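You operate a simulated robot arm through the tools that you are given. There is no shell and no other tool.

The job below is to be done with a simulated robot arm. You get a single attempt, and the scene is never put back.

TASK
Clear up after the snack: pale bun into the bun basket, plate slid aside, crumbs wiped up.
Fine: slide the plate up to the basket; the used cloth goes on the plate. What is to be rubbed or washed off counts as gone when no trace of it is left.
Where things are to end (x, y in the base frame): cream plate within 60 mm of [710, 10].

It is judged by the outcome, as a careful person would: the job done as asked, and still so three seconds after it is handed in. It fails if anything else is knocked over, pushed out of place, dropped, spilled or broken. Flat cloth is picked up by pressing the open fingertips on it (5 to 10 N) and closing them slowly along it; thin cloth reads only 2 to 8 mm in the jaws.

THE ROBOT
A 6-joint arm with a two-finger parallel gripper, fixed in place. Base frame: the origin is at the foot of the arm, x ahead of it, y to its left, z up; the work surface is at about z = 760. Units: mm, rad, N and s.
With the tool pointing down near the work surface it reaches from about 240 to 640 mm from the base axis. Its first joint turns from -1.152 to 1.152 rad. Payload 2.7 kg.
The tool frame sits at the grasp point between the pads (the TCP): z along the fingers, y along the line on which they close. The tips reach 23 mm beyond it. Largest opening 94 mm; finger width 38, thickness 10; the body of the gripper, 54 by 96 mm, starts 39 mm behind the TCP.
Orientation is that of the tool frame in the base frame, as a unit quaternion [x, y, z, w]. With the fingers straight down and closing along the base's y, the tool's x points along the base's -x, its y along +y and its z along -z.

THE INTERFACE
- The arm moves only by the tool send_rows. Its argument "commands" is a list of rows, each a list of 7 numbers: the shift along the tool's x, y, z in mm, then the turn, a rotation vector about the tool's x, y, z in rad, then the finger opening in mm, from 0 to 94. In form: [[dx, dy, dz, ax, ay, az, claw], ...]. A call has 1 to 20 rows; each row is the pose to reach, as a shift and turn from the pose commanded when the call began, along the tool's axes at that moment. Rows are played at 5 a second. More than 50 mm and 0.15 rad between two rows, or a gripper value outside its range, and nothing of the call is played. Where a pose cannot be reached the arm comes as near as it can. A force on the tool above 40 N (or 10 N above the force at the start of the call, whichever is more), or a blocked arm, ends the call early, and 0.2 s more pass. Each finger travels about 45 mm/s and halts on what it meets, pressing with about 38 N; the grip force reading is that of the motor and also rises with nothing between the fingers. The clock runs only during rows and for 0.2 s after the last one: add rows that repeat a pose to give the fingers time. It gives the time, the measured TCP pose, the force on the tool (base axes), the opening and the grip force at its end, in the units of the frame above (readings bear some noise), with the torque about the TCP (base axes, N m) and any sound that the robot's microphone picked up.
- Cameras (640 x 400 px; columns grow to the right, rows downward): "scene" is fixed at [95.2, -460.5, 1376.4]; the picture's right is [0.57, -0.82, 0.00], its down [-0.59, -0.41, -0.70] and it looks along [0.58, 0.40, -0.71] (base axes); focal length 346 px, centre (320, 200). "wrist" rides on the gripper at [86, 16, -74] in the tool frame; the picture's right is [-0.18, 0.98, 0.00], its down [-0.58, -0.11, -0.81] and it looks along [-0.79, -0.15, 0.59] (tool axes); focal length 243 px, centre (320, 200). There is no depth. A picture from a camera that has moved, and an enlarged one, comes with that camera's place and axes in the base frame and with its lens. The place of the scene camera against the robot may be out by one fixed shift of up to 25 mm in any direction.
- get_image(camera): a new picture of that camera. It takes no simulated time.
- inspect(camera, box): a new picture of the part [left, top, right, bottom] of that camera's present view, enlarged. It takes no simulated time.
- sign_off(): hands the job in; it is judged then, once.

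Nothing tells you positions but the pictures and the camera data. Unless the task says otherwise, let go and move clear before handing in.

The tools are called as name(argument=value, ...) on one line, values as JSON. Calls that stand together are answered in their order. send_rows: Moves the arm, as the interface text tells. Its arguments: {"type":"object","properties":{"commands":{"type":"array","items":{"type":"array","items":{"type":"number"}}}},"required":["commands"]} The other tools are called the same way: get_image (camera) takes a picture; inspect (camera, box) takes an enlarged picture of a part of a camera's view; sign_off () hands the job in.

At the start:

```text
clock: 0.0
tcp_pos: [367.4, -44.7, 1082.0]
orientation: [0.0, 1.0, 0.0, 0.0]
contact_force: [0.3, 0.2, 0.0]
moment: [-0.02, 0.01, -0.01]
width: 93.7
grip_force: 0.1
```

scene: 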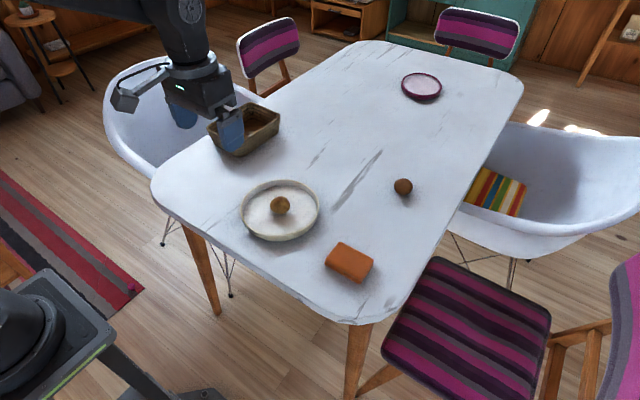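
wrist: 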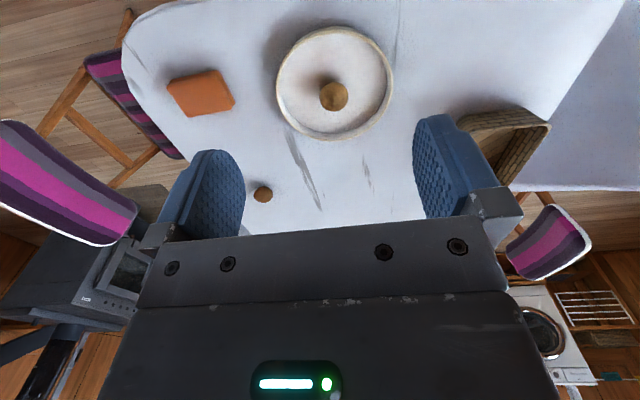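

I see a table with a cream plate holding a bun, a second bun-like ball, a basket, an orange folded cloth or block, and a purple plate. I'll look closer at each before moving.

inspect(camera="scene", box=[220, 160, 340, 250])

inspect(camera="scene", box=[310, 160, 450, 310])

inspect(camera="scene", box=[190, 80, 310, 170])

inspect(camera="wrist", box=[120, 0, 420, 220])

inspect(camera="scene", box=[280, 50, 480, 200])

```text
4.44 times, centred on (280, 205) of scene
camera zoom: at [95.2, -460.5, 1376.4], right [0.57, -0.82, 0.0], down [-0.59, -0.41, -0.7], along [0.58, 0.4, -0.71], focal length 1538 px, centre (498, 178)
```

zoom: 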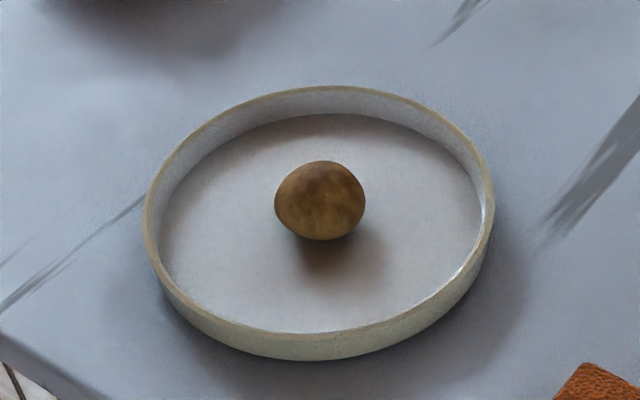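

```text
2.67 times, centred on (380, 235) of scene
camera zoom: at [95.2, -460.5, 1376.4], right [0.57, -0.82, 0.0], down [-0.59, -0.41, -0.7], along [0.58, 0.4, -0.71], focal length 922 px, centre (160, 107)
```

zoom: 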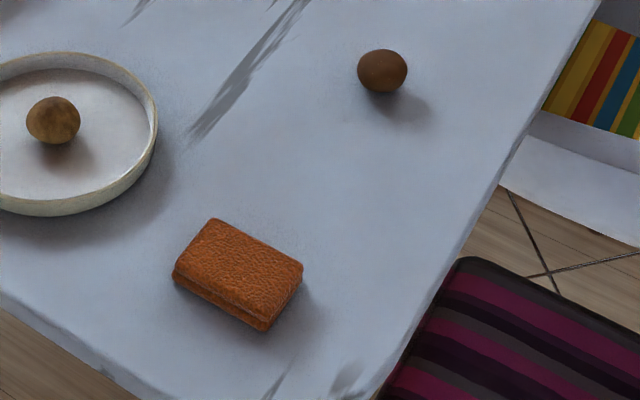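

```text
4.44 times, centred on (250, 125) of scene
camera zoom: at [95.2, -460.5, 1376.4], right [0.57, -0.82, 0.0], down [-0.59, -0.41, -0.7], along [0.58, 0.4, -0.71], focal length 1538 px, centre (631, 533)
```

zoom: 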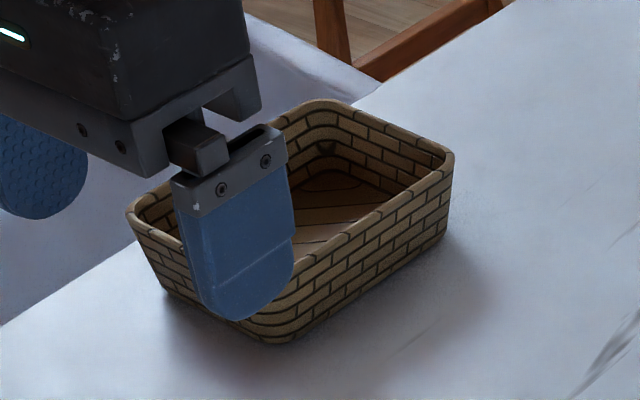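

```text
1.82 times, centred on (270, 110) of wrist
camera zoom: at [280.0, -29.3, 1157.1], right [0.18, 0.98, 0.0], down [0.58, -0.11, 0.81], along [0.79, -0.15, -0.59], focal length 441 px, centre (411, 364)
```

zoom: 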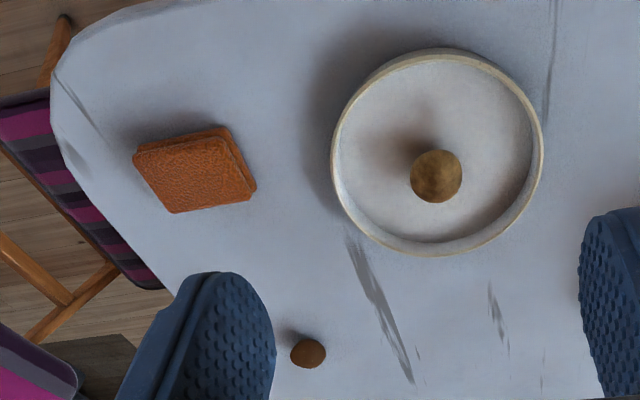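

```text
2.67 times, centred on (380, 125) of scene
camera zoom: at [95.2, -460.5, 1376.4], right [0.57, -0.82, 0.0], down [-0.59, -0.41, -0.7], along [0.58, 0.4, -0.71], focal length 922 px, centre (160, 400)
```

zoom: 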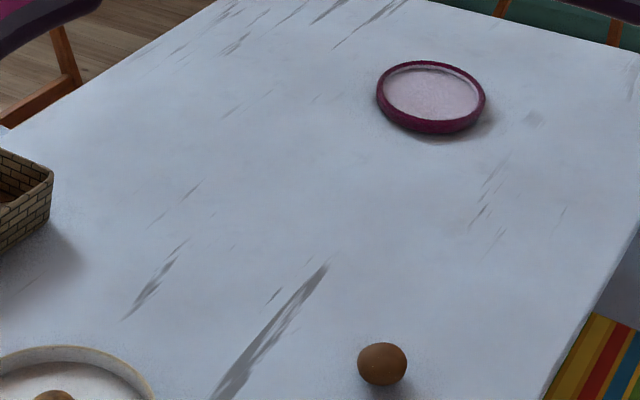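

The pale bun sits on the cream plate at about (490, -47). The darker one on the table, at about (716, -260), looks like a distractor. The orange folded cloth is near (450, -267), the basket is near (650, 235), and no crumbs show yet. I'll move sideways for a wrist view of the basket.

send_rows(commands=[[0, 45, 0, 0, 0, 0, 94], [0, 90, 0, 0, 0, 0, 94], [0, 135, 0, 0, 0, 0, 94], [0, 180, 0, 0, 0, 0, 94], [0, 225, 0, 0, 0, 0, 94], [0, 225, 0, 0, 0, 0, 94]])

get_image(camera="wrist")

get_image(camera="scene")

```text
clock: 1.4
tcp_pos: [367.5, 179.3, 1081.3]
orientation: [0.001, 1.0, 0.0, 0.0]
contact_force: [-0.3, 0.1, 0.1]
moment: [0.03, -0.02, 0.0]
width: 94.2
grip_force: 0.1
```

```text
taken
camera wrist: at [280.8, 195.5, 1156.2], right [0.19, 0.98, 0.0], down [0.58, -0.11, 0.81], along [0.79, -0.15, -0.59], focal length 243 px, centre (320, 200)
```

wrist: 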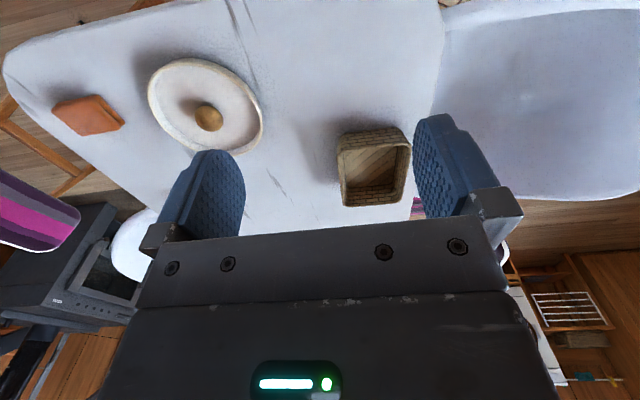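

```text
taken
```

scene: 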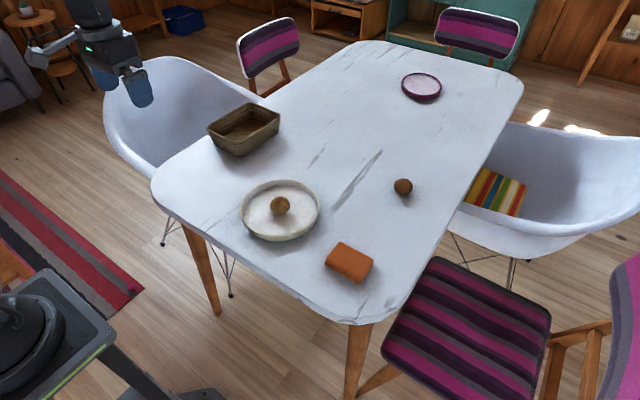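

inspect(camera="wrist", box=[300, 100, 440, 220])

inspect(camera="scene", box=[190, 80, 310, 170])

inspect(camera="wrist", box=[40, 40, 280, 190])

```text
3.33 times, centred on (370, 160) of wrist
camera zoom: at [280.8, 195.5, 1156.2], right [0.19, 0.98, 0.0], down [0.58, -0.11, 0.81], along [0.79, -0.15, -0.59], focal length 809 px, centre (153, 333)
```

zoom: 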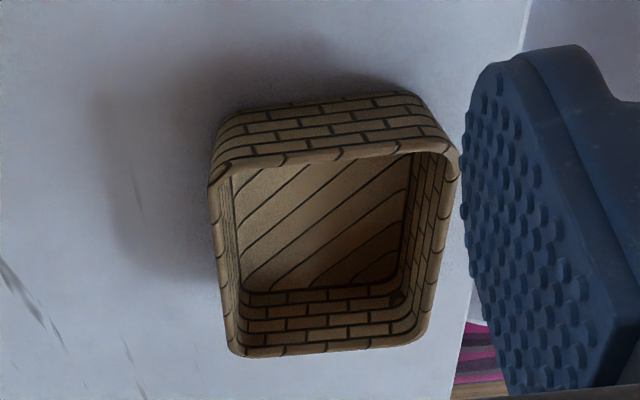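

```text
4.44 times, centred on (250, 125) of scene
camera zoom: at [95.3, -460.4, 1376.4], right [0.57, -0.82, 0.0], down [-0.59, -0.41, -0.7], along [0.58, 0.4, -0.71], focal length 1538 px, centre (631, 533)
```

zoom: 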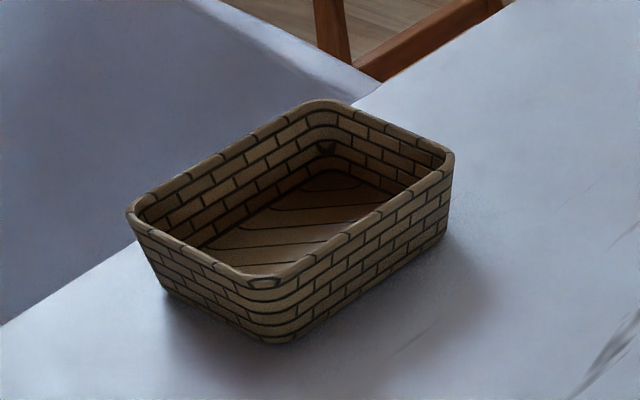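

```text
2.67 times, centred on (160, 115) of wrist
camera zoom: at [280.8, 195.5, 1156.2], right [0.19, 0.98, 0.0], down [0.58, -0.11, 0.81], along [0.79, -0.15, -0.59], focal length 647 px, centre (747, 427)
```

zoom: 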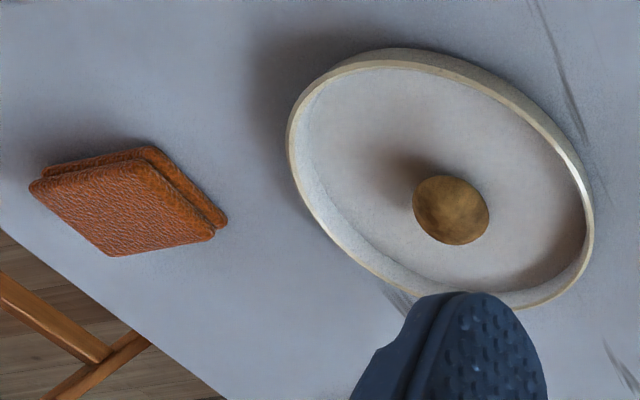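

The basket is centred near (680, 230), with its near rim at about x = 590 and its height about 65 mm. The pale bun is at about (496, -46). Next I'll move above the bun for a closer look.

send_rows(commands=[[-16, -28, 20, 0, 0, 0, 94], [-32, -56, 40, 0, 0, 0, 94], [-48, -84, 60, 0, 0, 0, 94], [-64, -112, 80, 0, 0, 0, 94], [-80, -140, 100, 0, 0, 0, 94], [-96, -168, 120, 0, 0, 0, 94], [-112, -197, 145, 0, 0, 0, 94], [-128, -225, 165, 0, 0, 0, 94], [-128, -225, 165, 0, 0, 0, 94]])

get_image(camera="wrist")

get_image(camera="scene")

```text
clock: 3.4
tcp_pos: [496.0, -46.1, 916.8]
orientation: [0.0, 1.0, 0.0, 0.0]
contact_force: [-0.2, -0.7, 0.0]
moment: [0.02, 0.01, 0.0]
width: 94.1
grip_force: 0.2
```

```text
taken
camera wrist: at [409.3, -29.4, 991.1], right [0.18, 0.98, 0.0], down [0.58, -0.11, 0.81], along [0.79, -0.15, -0.59], focal length 243 px, centre (320, 200)
```

wrist: 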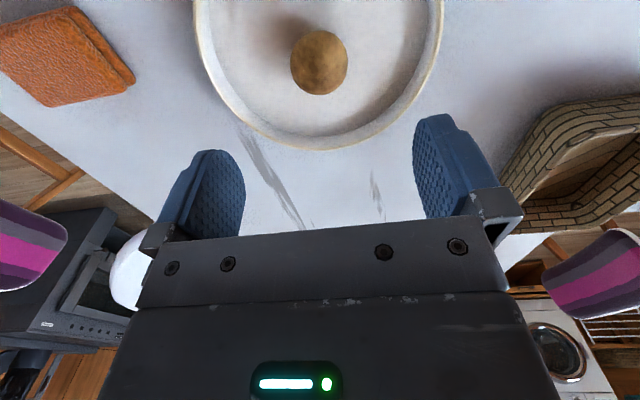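

```text
taken
```

scene: 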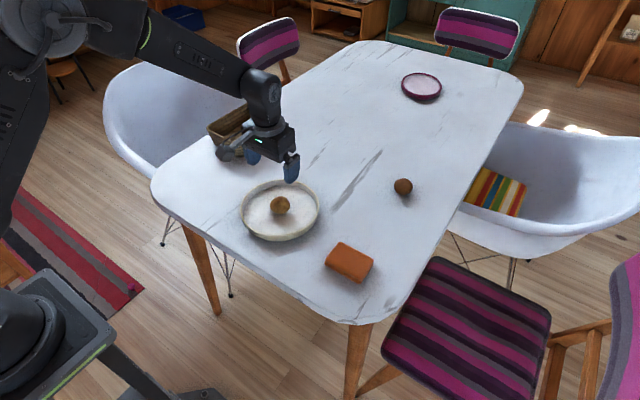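

The bun is at about (498, -47) and the plate is centred near (494, -47), with a radius of about 92 mm. I'll lower the open fingers around the bun and check with the wrist camera.

send_rows(commands=[[-2, -1, 40, 0, 0, 0, 94], [-2, -1, 75, 0, 0, 0, 94], [-2, -1, 100, 0, 0, 0, 94], [-2, -1, 115, 0, 0, 0, 94], [-2, -1, 122, 0, 0, 0, 94], [-2, -1, 122, 0, 0, 0, 94]])

get_image(camera="wrist")

inspect(camera="scene", box=[220, 130, 340, 250])

```text
clock: 4.8
tcp_pos: [498.3, -46.3, 796.3]
orientation: [0.0, 1.0, -0.001, 0.0]
contact_force: [-0.2, 0.4, -0.8]
moment: [0.0, -0.03, -0.01]
width: 94.2
grip_force: 0.0
```

```text
taken
camera wrist: at [410.7, -30.2, 869.9], right [0.18, 0.98, 0.0], down [0.58, -0.11, 0.81], along [0.79, -0.15, -0.59], focal length 243 px, centre (320, 200)
```

wrist: 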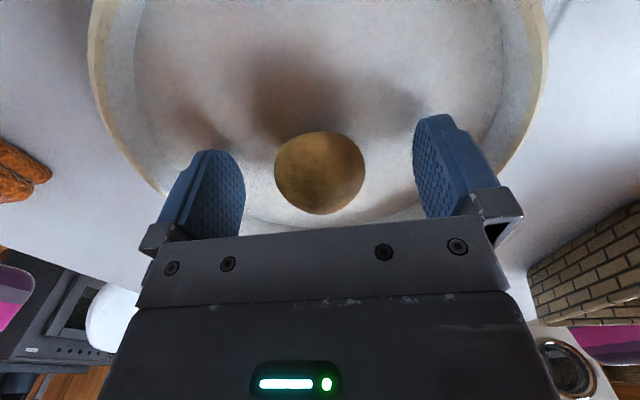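

```text
3.33 times, centred on (280, 190) of scene
camera zoom: at [95.2, -460.5, 1376.4], right [0.57, -0.82, 0.0], down [-0.59, -0.41, -0.7], along [0.58, 0.4, -0.71], focal length 1153 px, centre (453, 233)
```

zoom: 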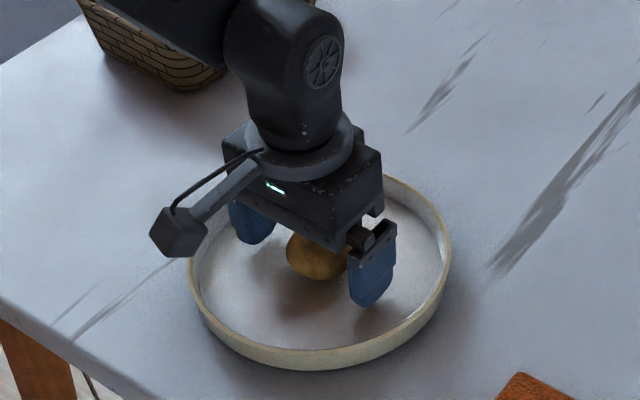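

The fingers straddle the bun. I'll lower 5 mm and close gradually, watching width and force.

send_rows(commands=[[-2, 0, 5, 0, 0, 0, 94], [-2, 0, 5, 0, 0, 0, 78], [-2, 0, 5, 0, 0, 0, 64], [-2, 0, 5, 0, 0, 0, 54], [-2, 0, 5, 0, 0, 0, 48], [-2, 0, 5, 0, 0, 0, 45], [-2, 0, 5, 0, 0, 0, 43], [-2, 0, 5, 0, 0, 0, 43]])

get_image(camera="wrist")

```text
clock: 6.6
tcp_pos: [500.5, -46.5, 791.5]
orientation: [0.0, 1.0, 0.0, 0.001]
contact_force: [-0.4, -0.4, -0.1]
moment: [0.0, 0.0, 0.02]
width: 45.0
grip_force: 37.9
```

```text
taken
camera wrist: at [412.4, -30.2, 865.2], right [0.18, 0.98, 0.0], down [0.58, -0.11, 0.81], along [0.79, -0.15, -0.59], focal length 243 px, centre (320, 200)
```

wrist: 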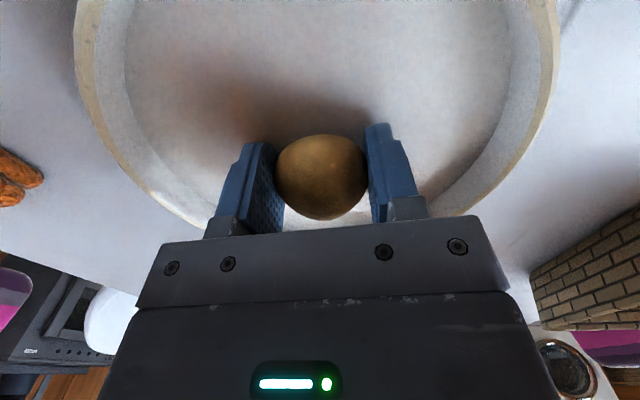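

The bun is gripped at 45 mm. I'll lift it straight up, then carry it toward the basket at a safe height to see how far the arm reaches.

send_rows(commands=[[0, 0, -20, 0, 0, 0, 42], [0, 0, -50, 0, 0, 0, 42], [0, 0, -90, 0, 0, 0, 42], [0, 0, -140, 0, 0, 0, 42], [-17, 34, -140, 0, 0, 0, 42], [-34, 68, -140, 0, 0, 0, 42], [-52, 103, -140, 0, 0, 0, 42], [-70, 138, -140, 0, 0, 0, 42], [-87, 172, -140, 0, 0, 0, 42], [-105, 207, -140, 0, 0, 0, 42], [-122, 241, -140, 0, 0, 0, 42], [-140, 276, -140, 0, 0, 0, 42], [-140, 276, -140, 0, 0, 0, 42]])

get_image(camera="wrist")

get_image(camera="scene")

```text
clock: 9.4
tcp_pos: [606.8, 208.5, 927.5]
orientation: [0.001, 1.0, -0.001, 0.0]
contact_force: [-0.3, 0.2, -1.5]
moment: [0.0, -0.01, 0.01]
width: 44.7
grip_force: 38.5
out of reach, approached as far as the arm can: row 11, 12, 13
```

```text
taken
camera wrist: at [520.3, 225.8, 1002.3], right [0.19, 0.98, 0.0], down [0.58, -0.11, 0.81], along [0.79, -0.15, -0.59], focal length 243 px, centre (320, 200)
```

wrist: 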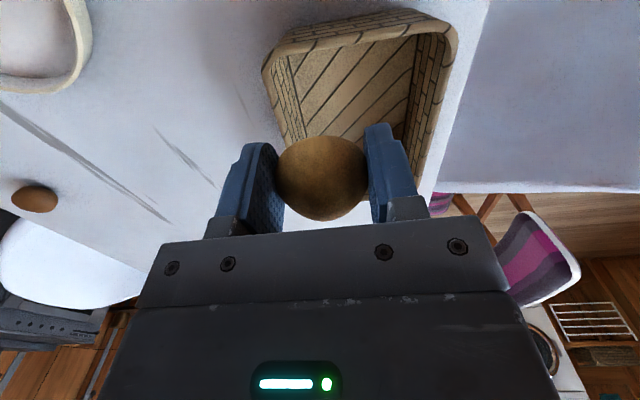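

```text
taken
```

scene: 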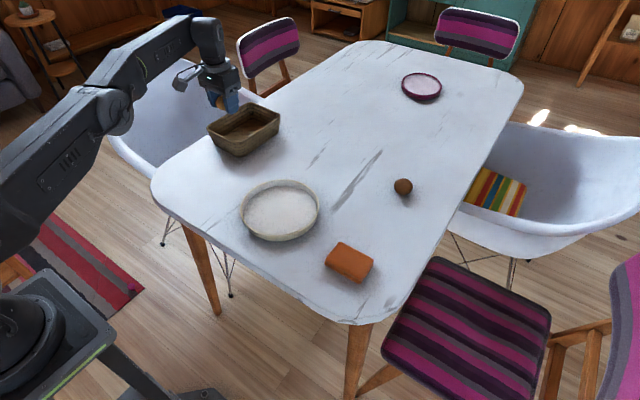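

The vertical tool's reach ends about 641 mm from the axis. To get deeper into the basket I need to tilt the tool outward. First I'll back off a little to see which reference pose the controller uses.

send_rows(commands=[[30, 0, 0, 0, 0, 0, 42], [60, 0, 0, 0, 0, 0, 42], [60, 0, 0, 0, 0, 0, 42]])

inspect(camera="wrist", box=[240, 0, 480, 150])

```text
clock: 10.2
tcp_pos: [546.3, 209.8, 929.6]
orientation: [0.001, 1.0, 0.0, 0.001]
contact_force: [0.5, -0.7, 0.5]
moment: [-0.03, 0.0, -0.01]
width: 44.7
grip_force: 37.4
```

```text
2.67 times, centred on (360, 75) of wrist
camera zoom: at [460.1, 226.2, 1003.4], right [0.18, 0.98, 0.0], down [0.58, -0.11, 0.81], along [0.79, -0.15, -0.59], focal length 647 px, centre (213, 533)
```

zoom: 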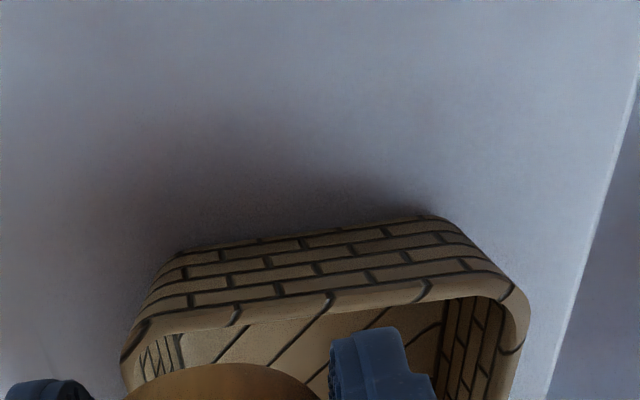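

The controller clips to the reached pose. By triangulation the basket spans x ≈ 592–782 and y ≈ 168–300, with its rim at about z = 815. I'll tilt the tool outward by about 0.4 rad and move over the basket, still high.

send_rows(commands=[[-10, 0, 0, 0, -0.13, 0, 42], [-25, 3, 0, 0, -0.27, 0, 42], [-40, 6, 0, 0, -0.4, 0, 42], [-65, 10, 0, 0, -0.4, 0, 42], [-90, 15, 0, 0, -0.4, 0, 42], [-113, 20, 0, 0, -0.4, 0, 42], [-113, 20, 0, 0, -0.4, 0, 42]])

get_image(camera="wrist")

get_image(camera="scene")

```text
clock: 11.8
tcp_pos: [661.3, 228.6, 929.1]
orientation: [0.0, 0.98, 0.0, 0.199]
contact_force: [-0.9, -0.7, -0.8]
moment: [-0.03, 0.05, 0.0]
width: 44.8
grip_force: 37.6
```

```text
taken
camera wrist: at [552.1, 245.6, 963.5], right [0.17, 0.98, 0.07], down [0.22, -0.11, 0.97], along [0.96, -0.15, -0.24], focal length 243 px, centre (320, 200)
```

wrist: 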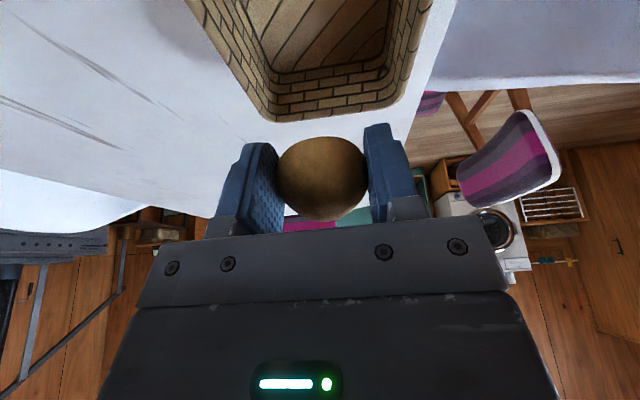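

```text
taken
```

scene: 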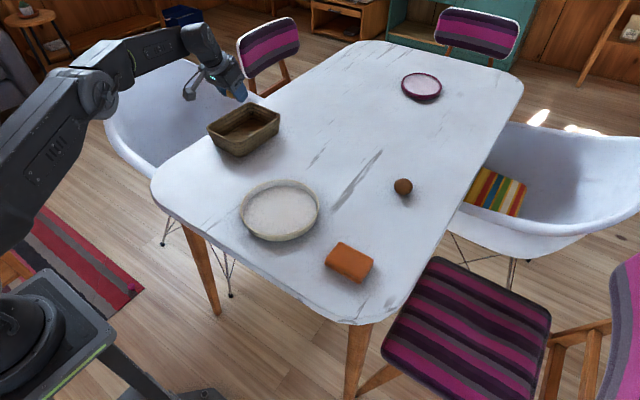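

The tilted tool reaches (661, 229). I'll lower the bun into the middle-near part of the basket in steps.

send_rows(commands=[[9, 1, 39, 0, 0, 0, 42], [24.7, 2, 76, 0, 0, 0, 42], [32.5, 4, 95, 0, 0, 0, 42], [36.4, 4, 104, 0, 0, 0, 42], [36.4, 4, 104, 0, 0, 0, 42]])

get_image(camera="wrist")

inspect(camera="scene", box=[160, 60, 320, 180])

```text
clock: 13.0
tcp_pos: [663.2, 232.0, 819.7]
orientation: [-0.001, 0.98, 0.0, 0.199]
contact_force: [-0.3, -0.5, -0.5]
moment: [-0.05, 0.02, -0.01]
width: 44.6
grip_force: 37.5
out of reach, approached as far as the arm can: row 3, 4, 5
```

```text
taken
camera wrist: at [553.9, 248.4, 853.7], right [0.17, 0.98, 0.07], down [0.22, -0.11, 0.97], along [0.96, -0.15, -0.24], focal length 243 px, centre (320, 200)
```

wrist: 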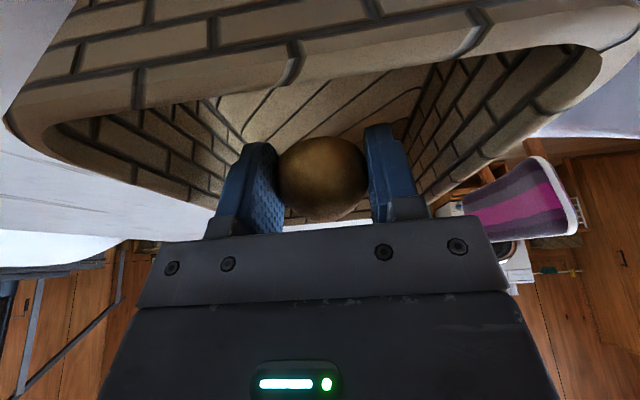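

```text
3.33 times, centred on (240, 120) of scene
camera zoom: at [95.2, -460.5, 1376.4], right [0.57, -0.82, 0.0], down [-0.59, -0.41, -0.7], along [0.58, 0.4, -0.71], focal length 1153 px, centre (587, 467)
```

zoom: 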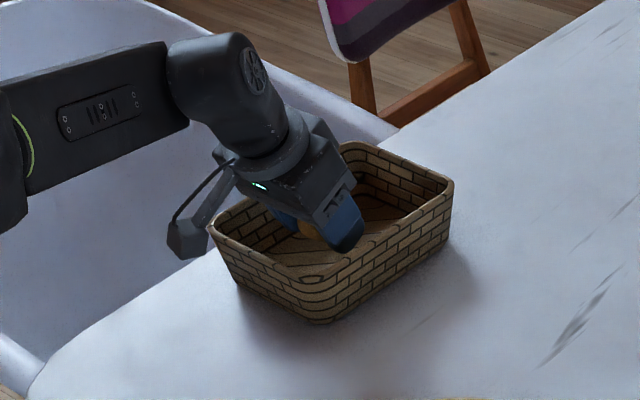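

I reached (663, 232, 820) at the limit. I'll pull in slightly, tilt a little more and lower the bun to near the basket floor.

send_rows(commands=[[7.4, 0, -3.1, 0, -0.05, 0, 42], [11.3, 0, 6.1, 0, -0.05, 0, 42], [14, 0, 12.6, 0, -0.05, 0, 42], [14, 0, 12.6, 0, -0.05, 0, 42]])

get_image(camera="wrist")

inspect(camera="scene", box=[190, 80, 300, 165])

```text
clock: 14.0
tcp_pos: [655.9, 232.1, 801.7]
orientation: [0.0, 0.975, 0.0, 0.223]
contact_force: [-0.4, 0.1, 0.0]
moment: [0.0, 0.0, 0.01]
width: 44.6
grip_force: 38.0
```

```text
taken
camera wrist: at [544.2, 247.9, 831.4], right [0.17, 0.98, 0.08], down [0.17, -0.11, 0.98], along [0.97, -0.15, -0.19], focal length 243 px, centre (320, 200)
```

wrist: 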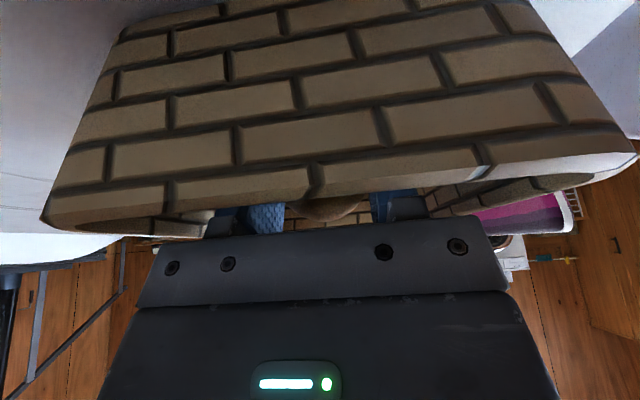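

```text
4.71 times, centred on (245, 122) of scene
camera zoom: at [95.2, -460.5, 1376.4], right [0.57, -0.82, 0.0], down [-0.59, -0.41, -0.7], along [0.58, 0.4, -0.71], focal length 1628 px, centre (673, 565)
```

zoom: 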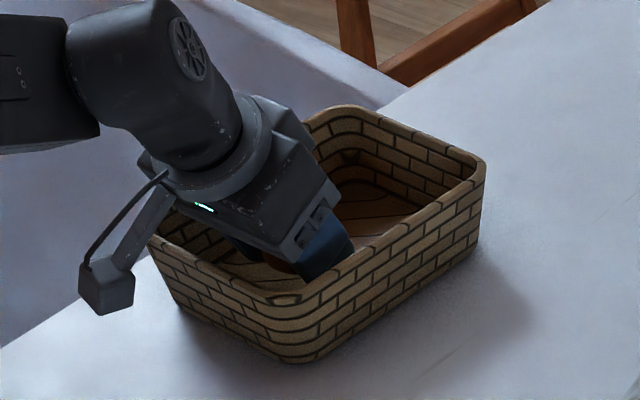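

The bun is inside the basket with about 10 mm of air beneath it. I'll lower it a few more millimetres, feeling for contact.

send_rows(commands=[[1.3, 0, 2.7, 0, 0, 0, 42], [2.6, 0, 5.4, 0, 0, 0, 42], [2.6, 0, 5.4, 0, 0, 0, 42]])

```text
clock: 14.8
tcp_pos: [655.0, 232.8, 796.8]
orientation: [0.0, 0.975, 0.0, 0.223]
contact_force: [0.1, 0.4, 0.4]
moment: [0.02, 0.0, -0.03]
width: 44.8
grip_force: 37.8
```

send_rows(commands=[[1.3, 0, 2.7, 0, 0, 0, 42], [1.8, 0, 3.6, 0, 0, 0, 42], [1.8, 0, 3.6, 0, 0, 0, 42]])

inspect(camera="scene", box=[200, 90, 290, 165])

```text
clock: 15.6
tcp_pos: [655.1, 232.4, 794.9]
orientation: [-0.001, 0.974, 0.001, 0.225]
contact_force: [-2.1, -2.3, 13.8]
moment: [-0.15, 0.18, -0.08]
width: 44.6
grip_force: 37.8
```

```text
5.33 times, centred on (245, 128) of scene
camera zoom: at [94.9, -460.6, 1376.4], right [0.57, -0.82, 0.0], down [-0.59, -0.41, -0.7], along [0.58, 0.4, -0.71], focal length 1845 px, centre (720, 587)
```

zoom: 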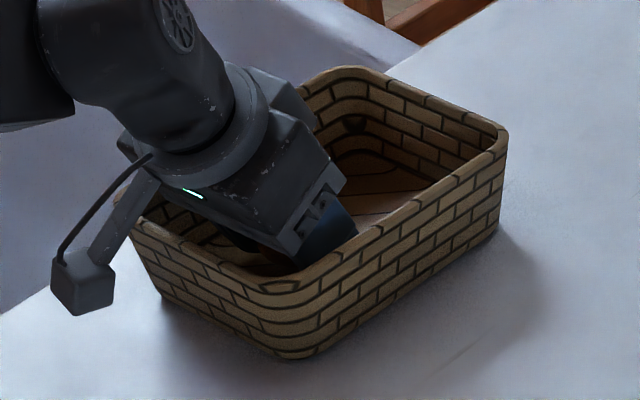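

Contact at about 14 N, so the bun or fingertips are on the basket floor. I'll ease up 1.5 mm, open gently to about 62 mm, and withdraw along the tool axis.

send_rows(commands=[[-0.6, 0, -1.3, 0, 0, 0, 44], [-0.6, 0, -1.3, 0, 0, 0, 48], [-0.6, 0, -1.3, 0, 0, 0, 54], [-0.6, 0, -1.3, 0, 0, 0, 62], [-0.6, 0, -1.3, 0, 0, 0, 62]])

get_image(camera="wrist")

```text
clock: 16.8
tcp_pos: [654.5, 232.0, 794.9]
orientation: [0.0, 0.975, 0.0, 0.224]
contact_force: [-3.4, 4.6, 12.5]
moment: [-0.01, 0.14, 0.05]
width: 60.9
grip_force: 0.1
```

```text
taken
camera wrist: at [544.0, 248.6, 824.0], right [0.17, 0.98, 0.08], down [0.17, -0.11, 0.98], along [0.97, -0.15, -0.19], focal length 243 px, centre (320, 200)
```

wrist: 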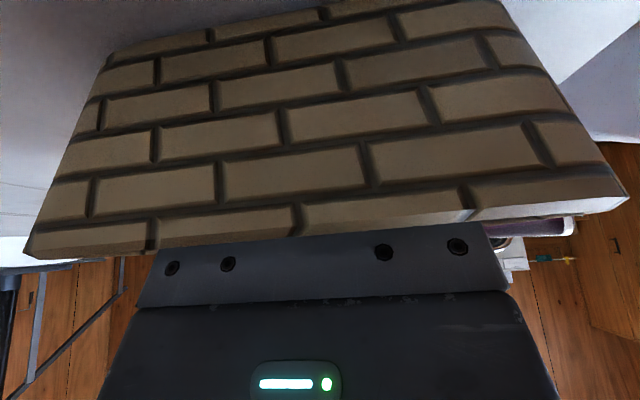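

The bun is released. I'll lift straight up and check that it's sitting in the basket.

send_rows(commands=[[-4.4, 0, -9, 0, 0, 0, 62], [-13, 0, -27, 0, 0, 0, 62], [-26, 0, -54, 0, 0, 0, 62], [-43.5, 0, -90, 0, 0, 0, 62], [-52, 0, -108, 0, 0, 0, 62], [-52, 0, -108, 0, 0, 0, 62]])

get_image(camera="wrist")

inspect(camera="scene", box=[190, 80, 310, 170])

```text
clock: 18.2
tcp_pos: [654.3, 231.7, 914.3]
orientation: [0.0, 0.975, 0.0, 0.223]
contact_force: [0.9, 0.0, -0.1]
moment: [-0.01, -0.01, 0.02]
width: 61.9
grip_force: 0.1
```

```text
taken
camera wrist: at [543.9, 248.4, 942.8], right [0.17, 0.98, 0.08], down [0.17, -0.11, 0.98], along [0.97, -0.15, -0.19], focal length 243 px, centre (320, 200)
```

wrist: 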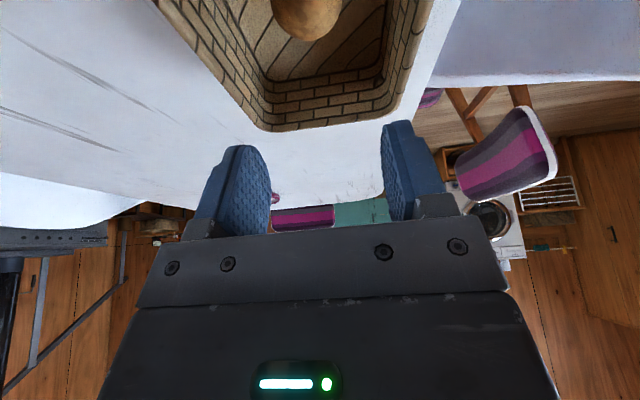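

```text
4.44 times, centred on (250, 125) of scene
camera zoom: at [95.2, -460.5, 1376.4], right [0.57, -0.82, 0.0], down [-0.59, -0.41, -0.7], along [0.58, 0.4, -0.71], focal length 1538 px, centre (631, 533)
```

zoom: 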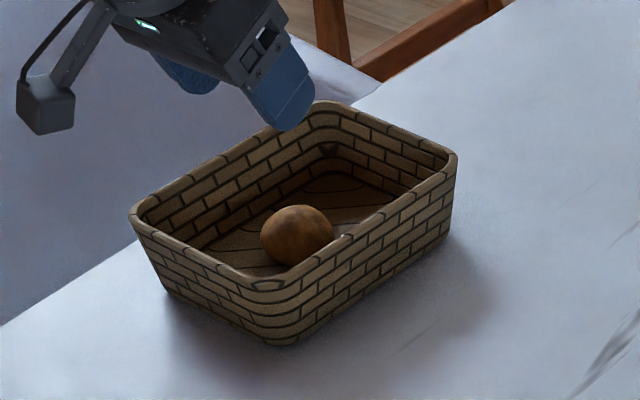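

The pale bun now rests in the basket. Next I'll bring the tool back to vertical and get ready to push the plate from its near side with both fingertips.

send_rows(commands=[[22.1, -29, -12.9, 0, 0.056, 0, 62], [44.2, -58, -25.8, 0, 0.112, 0, 62], [66.2, -87, -38.7, 0, 0.169, 0, 70], [88.3, -116, -51.6, 0, 0.225, 0, 80], [110.4, -145, -64.4, 0, 0.281, 0, 90], [132.5, -174, -77.3, 0, 0.337, 0, 94], [154.5, -203, -90.2, 0, 0.394, 0, 94], [176.6, -232, -103.1, 0, 0.45, 0, 94], [176.6, -232, -103.1, 0, 0.45, 0, 94]])

get_image(camera="wrist")

```text
clock: 20.2
tcp_pos: [451.3, -0.8, 930.0]
orientation: [0.001, 1.0, 0.0, 0.0]
contact_force: [0.3, -0.3, 0.0]
moment: [-0.01, 0.0, 0.02]
width: 93.9
grip_force: 0.1
```

```text
taken
camera wrist: at [363.4, 16.3, 1003.9], right [0.18, 0.98, 0.0], down [0.58, -0.11, 0.81], along [0.79, -0.15, -0.59], focal length 243 px, centre (320, 200)
```

wrist: 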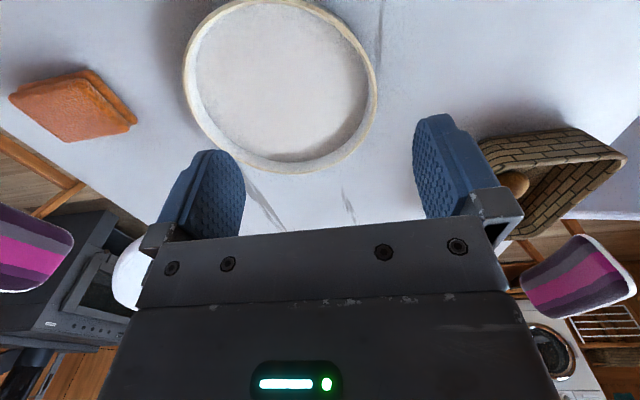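

I'll go behind the plate (base side), yaw so the fingers face the push direction, and lower close to the table.

send_rows(commands=[[22, -20, 0, 0, 0, -0.067, 94], [44, -41, 0, 0, 0, -0.134, 94], [66, -62, 0, 0, 0, -0.2, 94], [87, -83, 0, 0, 0, -0.267, 94], [87, -83, 45, 0, 0, -0.267, 94], [87, -83, 90, 0, 0, -0.267, 94], [87, -83, 120, 0, 0, -0.267, 94], [87, -83, 135, 0, 0, -0.267, 94], [87, -83, 142, 0, 0, -0.267, 94], [87, -83, 142, 0, 0, -0.267, 94]])

get_image(camera="wrist")

inspect(camera="scene", box=[160, 130, 340, 260])

```text
clock: 22.4
tcp_pos: [364.7, -82.4, 787.2]
orientation: [-0.133, 0.991, 0.0, 0.0]
contact_force: [-0.7, 0.1, 0.0]
moment: [-0.01, 0.0, 0.03]
width: 94.2
grip_force: 0.0
```

```text
taken
camera wrist: at [276.2, -89.6, 861.6], right [-0.08, 1.0, 0.0], down [0.59, 0.05, 0.81], along [0.8, 0.07, -0.59], focal length 243 px, centre (320, 200)
```

wrist: 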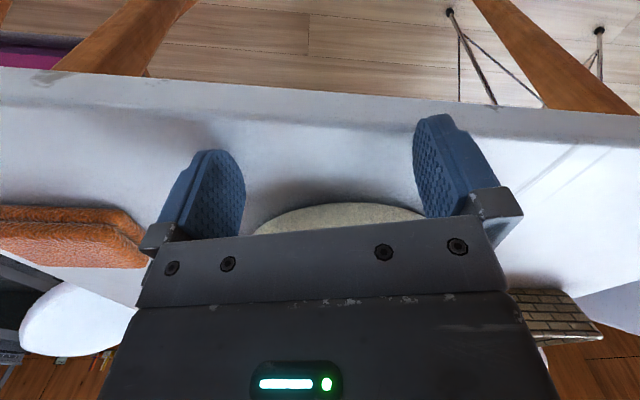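

```text
3.08 times, centred on (250, 195) of scene
camera zoom: at [95.2, -460.5, 1376.4], right [0.57, -0.82, 0.0], down [-0.59, -0.41, -0.7], along [0.58, 0.4, -0.71], focal length 1064 px, centre (535, 215)
```

zoom: 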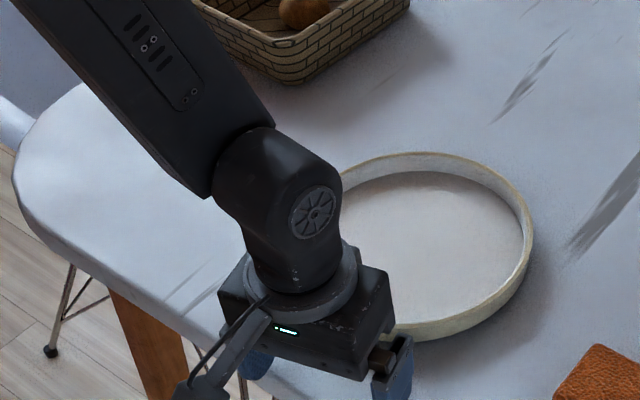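

The plate sits centred between the fingers. I'll push slowly, part way first, then check.

send_rows(commands=[[-12, 0, 0, 0, 0, 0, 94], [-22, 0, 0, 0, 0, 0, 94], [-30, 0, 0, 0, 0, 0, 94], [-36, 0, 0, 0, 0, 0, 94], [-42, 0, 0, 0, 0, 0, 94], [-48, 0, 0, 0, 0, 0, 94], [-56, 0, 0, 0, 0, 0, 94], [-64, 0, 0, 0, 0, 0, 94], [-72, 0, 0, 0, 0, 0, 94], [-80, 0, 0, 0, 0, 0, 94], [-88, 0, 0, 0, 0, 0, 94], [-96, 0, 0, 0, 0, 0, 94], [-96, 0, 0, 0, 0, 0, 94]])

get_image(camera="wrist")

get_image(camera="scene")

```text
clock: 25.2
tcp_pos: [456.4, -57.2, 787.5]
orientation: [-0.133, 0.991, 0.0, 0.0]
contact_force: [-0.2, -0.1, 0.3]
moment: [0.01, 0.01, -0.03]
width: 93.9
grip_force: 0.0
```

```text
taken
camera wrist: at [369.1, -64.5, 861.7], right [-0.08, 1.0, 0.0], down [0.59, 0.05, 0.81], along [0.8, 0.07, -0.59], focal length 243 px, centre (320, 200)
```

wrist: 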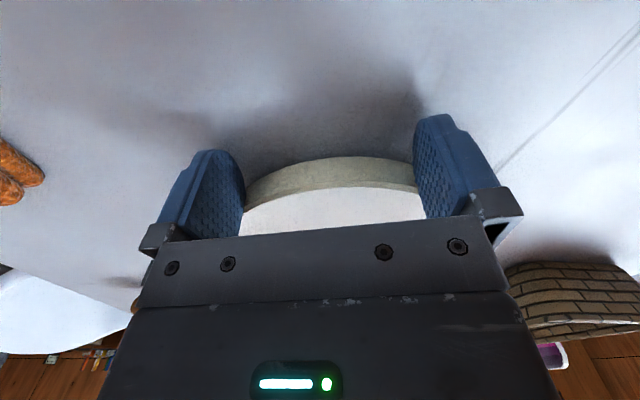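

```text
taken
```

scene: 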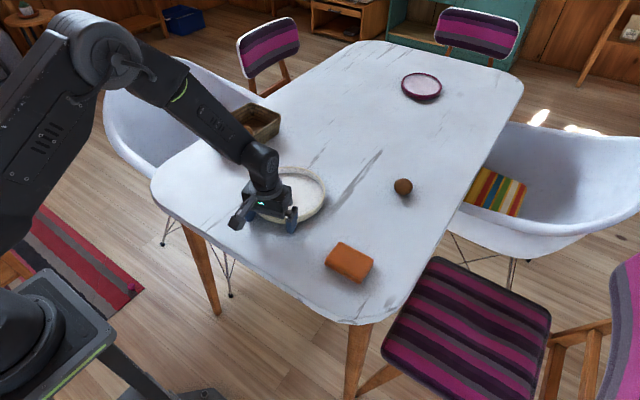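

The plate follows straight between the fingers. Its centre is now at about (551, -31). I'll continue the push to bring the centre near (695, 8).

send_rows(commands=[[-8, 0, 0, 0, 0, 0, 94], [-16, 0, 0, 0, 0, 0, 94], [-24, 0, 0, 0, 0, 0, 94], [-33, 0, 0, 0, 0, 0, 94], [-42, 0, 0, 0, 0, 0, 94], [-51, 0, 0, 0, 0, 0, 94], [-60, 0, 0, 0, 0, 0, 94], [-69, 0, 0, 0, 0, 0, 94], [-78, 0, 0, 0, 0, 0, 94], [-87, 0, 0, 0, 0, 0, 94], [-96, 0, 0, 0, 0, 0, 94], [-105, 0, 0, 0, 0, 0, 94], [-114, 0, 0, 0, 0, 0, 94], [-122, 0, 0, 0, 0, 0, 94], [-129, 0, 0, 0, 0, 0, 94], [-135, 0, 0, 0, 0, 0, 94], [-140, 0, 0, 0, 0, 0, 94], [-140, 0, 0, 0, 0, 0, 94]])

get_image(camera="wrist")

get_image(camera="scene")

```text
clock: 29.0
tcp_pos: [590.7, -22.2, 787.0]
orientation: [-0.132, 0.991, 0.0, 0.0]
contact_force: [-1.9, -0.2, 1.1]
moment: [-0.01, -0.01, -0.05]
width: 93.8
grip_force: 0.1
```

```text
taken
camera wrist: at [503.5, -28.0, 861.9], right [-0.08, 1.0, 0.0], down [0.59, 0.05, 0.81], along [0.8, 0.07, -0.59], focal length 243 px, centre (320, 200)
```

wrist: 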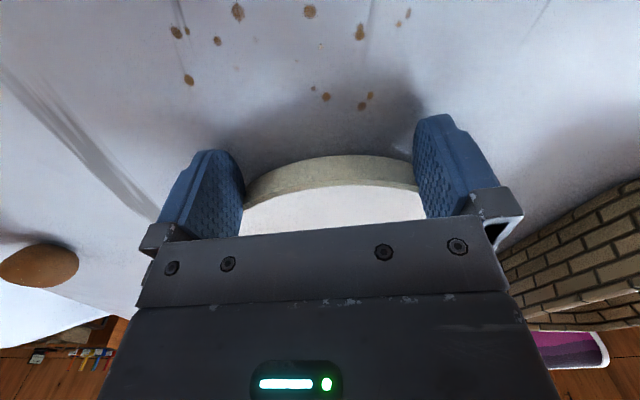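

```text
taken
```

scene: 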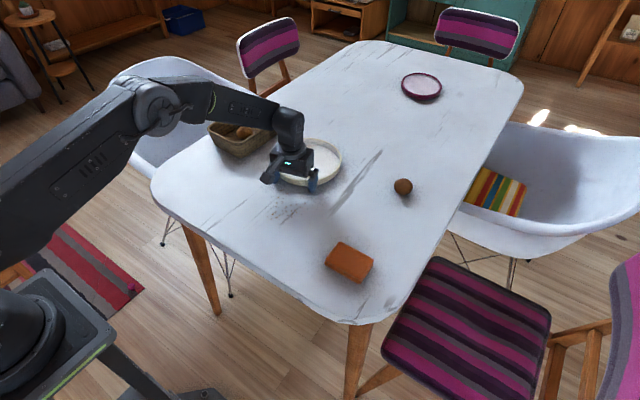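

The crumbs that were under the plate are now exposed around x ≈ 500–570. The plate is at about (687, 4). I'll push it about 28 mm further for wiping clearance, staying near the target.

send_rows(commands=[[-7, 0, 0, 0, 0, 0, 94], [-14, 0, 0, 0, 0, 0, 94], [-20, 0, 0, 0, 0, 0, 94], [-25, 0, 0, 0, 0, 0, 94], [-28, 0, 0, 0, 0, 0, 94], [-28, 0, 0, 0, 0, 0, 94]])

get_image(camera="wrist")

```text
clock: 30.4
tcp_pos: [618.7, -15.7, 787.7]
orientation: [-0.134, 0.991, 0.001, 0.0]
contact_force: [0.0, -0.8, 0.8]
moment: [-0.04, -0.01, -0.06]
width: 94.0
grip_force: 0.1
```

```text
taken
camera wrist: at [530.6, -21.0, 861.7], right [-0.08, 1.0, 0.0], down [0.59, 0.05, 0.81], along [0.8, 0.07, -0.59], focal length 243 px, centre (320, 200)
```

wrist: 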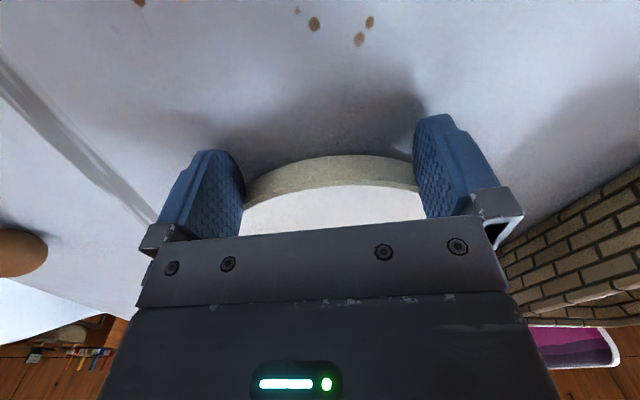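

The plate is now at about (714, 11). I'll back off, lift clear, and move back to view the crumbs and the cloth from above.

send_rows(commands=[[12, 0, 0, 0, 0, 0, 94], [25, 0, 0, 0, 0, 0, 94], [25, 0, -40, 0, 0, 0, 94], [25, 0, -85, 0, 0, 0, 94], [60, 1, -115, 0, 0, 0, 94], [100, 3, -140, 0, 0, 0.09, 94], [146, 5, -160, 0, 0, 0.18, 94], [193, 6.6, -163, 0, 0, 0.267, 94], [193, 6.6, -163, 0, 0, 0.267, 94]])

get_image(camera="wrist")

get_image(camera="scene")

```text
refused: row 7 steps farther than a row can; nothing moved
```

```text
taken
camera wrist: at [530.6, -21.0, 861.7], right [-0.08, 1.0, 0.0], down [0.59, 0.05, 0.81], along [0.8, 0.07, -0.59], focal length 243 px, centre (320, 200)
```

wrist: 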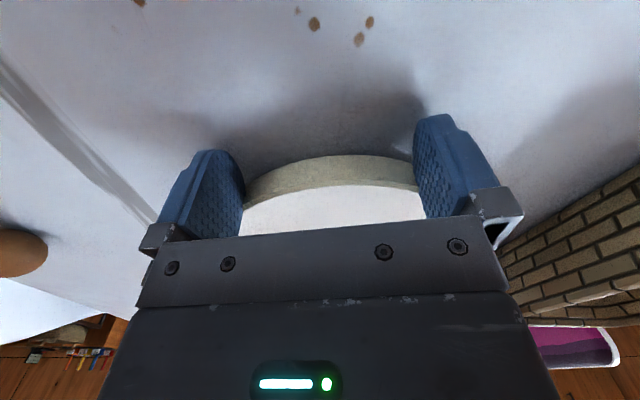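

```text
taken
```

scene: 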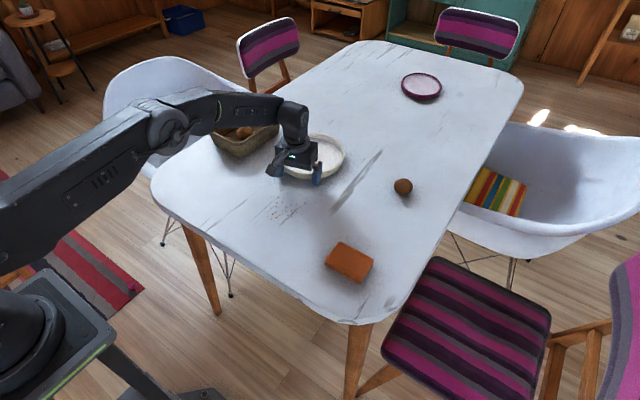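

One row's step was slightly too long and nothing moved. I'll resend with smaller steps.

send_rows(commands=[[12, 0, 0, 0, 0, 0, 94], [25, 0, 0, 0, 0, 0, 94], [25, 0, -40, 0, 0, 0, 94], [25, 0, -80, 0, 0, 0, 94], [55, 1, -110, 0, 0, 0, 94], [90, 2, -135, 0, 0, 0.07, 94], [125, 4, -155, 0, 0, 0.14, 94], [160, 5, -163, 0, 0, 0.21, 94], [193, 6.6, -163, 0, 0, 0.267, 94], [193, 6.6, -163, 0, 0, 0.267, 94]])

get_image(camera="wrist")

get_image(camera="scene")

```text
clock: 32.6
tcp_pos: [429.0, -58.5, 951.2]
orientation: [0.0, 1.0, 0.0, 0.0]
contact_force: [0.1, 0.5, 0.1]
moment: [0.01, -0.02, -0.01]
width: 94.0
grip_force: 0.0
```

```text
taken
camera wrist: at [343.1, -42.2, 1024.5], right [0.19, 0.98, 0.0], down [0.58, -0.11, 0.81], along [0.79, -0.15, -0.59], focal length 243 px, centre (320, 200)
```

wrist: 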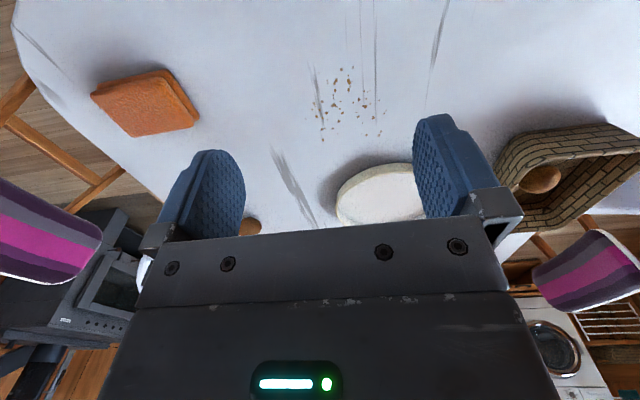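

```text
taken
```

scene: 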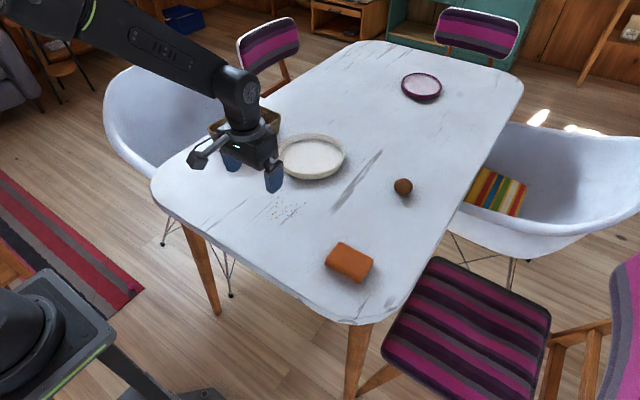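

inspect(camera="wrist", box=[270, 40, 430, 160])

inspect(camera="scene", box=[230, 180, 340, 260])

inspect(camera="wrist", box=[70, 50, 230, 160])

```text
3.33 times, centred on (350, 100) of wrist
camera zoom: at [343.1, -42.2, 1024.5], right [0.19, 0.98, 0.0], down [0.58, -0.11, 0.81], along [0.79, -0.15, -0.59], focal length 809 px, centre (220, 533)
```

zoom: 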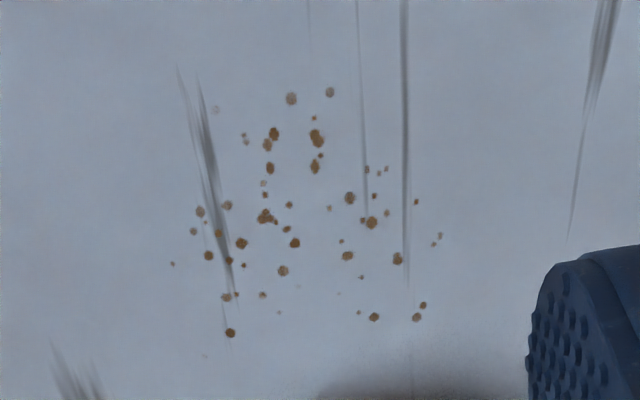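

```text
5.00 times, centred on (285, 220) of scene
camera zoom: at [95.2, -460.5, 1376.4], right [0.57, -0.82, 0.0], down [-0.59, -0.41, -0.7], along [0.58, 0.4, -0.71], focal length 1730 px, centre (495, 100)
```

zoom: 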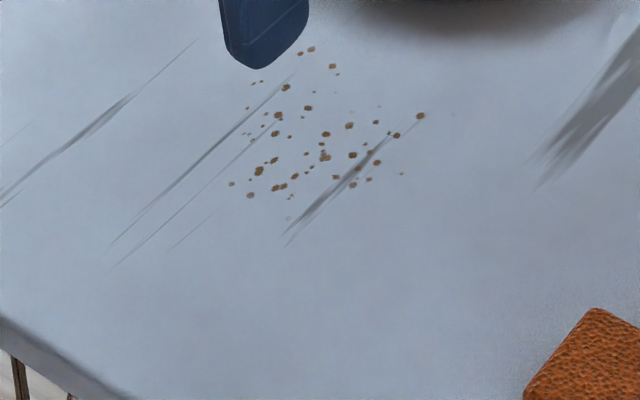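

```text
3.64 times, centred on (150, 105) of wrist
camera zoom: at [343.1, -42.2, 1024.5], right [0.19, 0.98, 0.0], down [0.58, -0.11, 0.81], along [0.79, -0.15, -0.59], focal length 882 px, centre (938, 546)
```

zoom: 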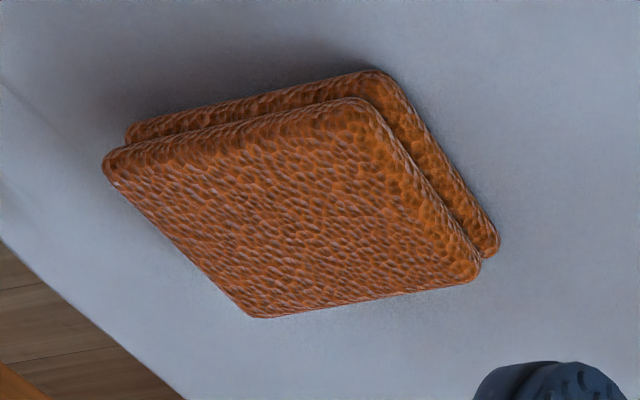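

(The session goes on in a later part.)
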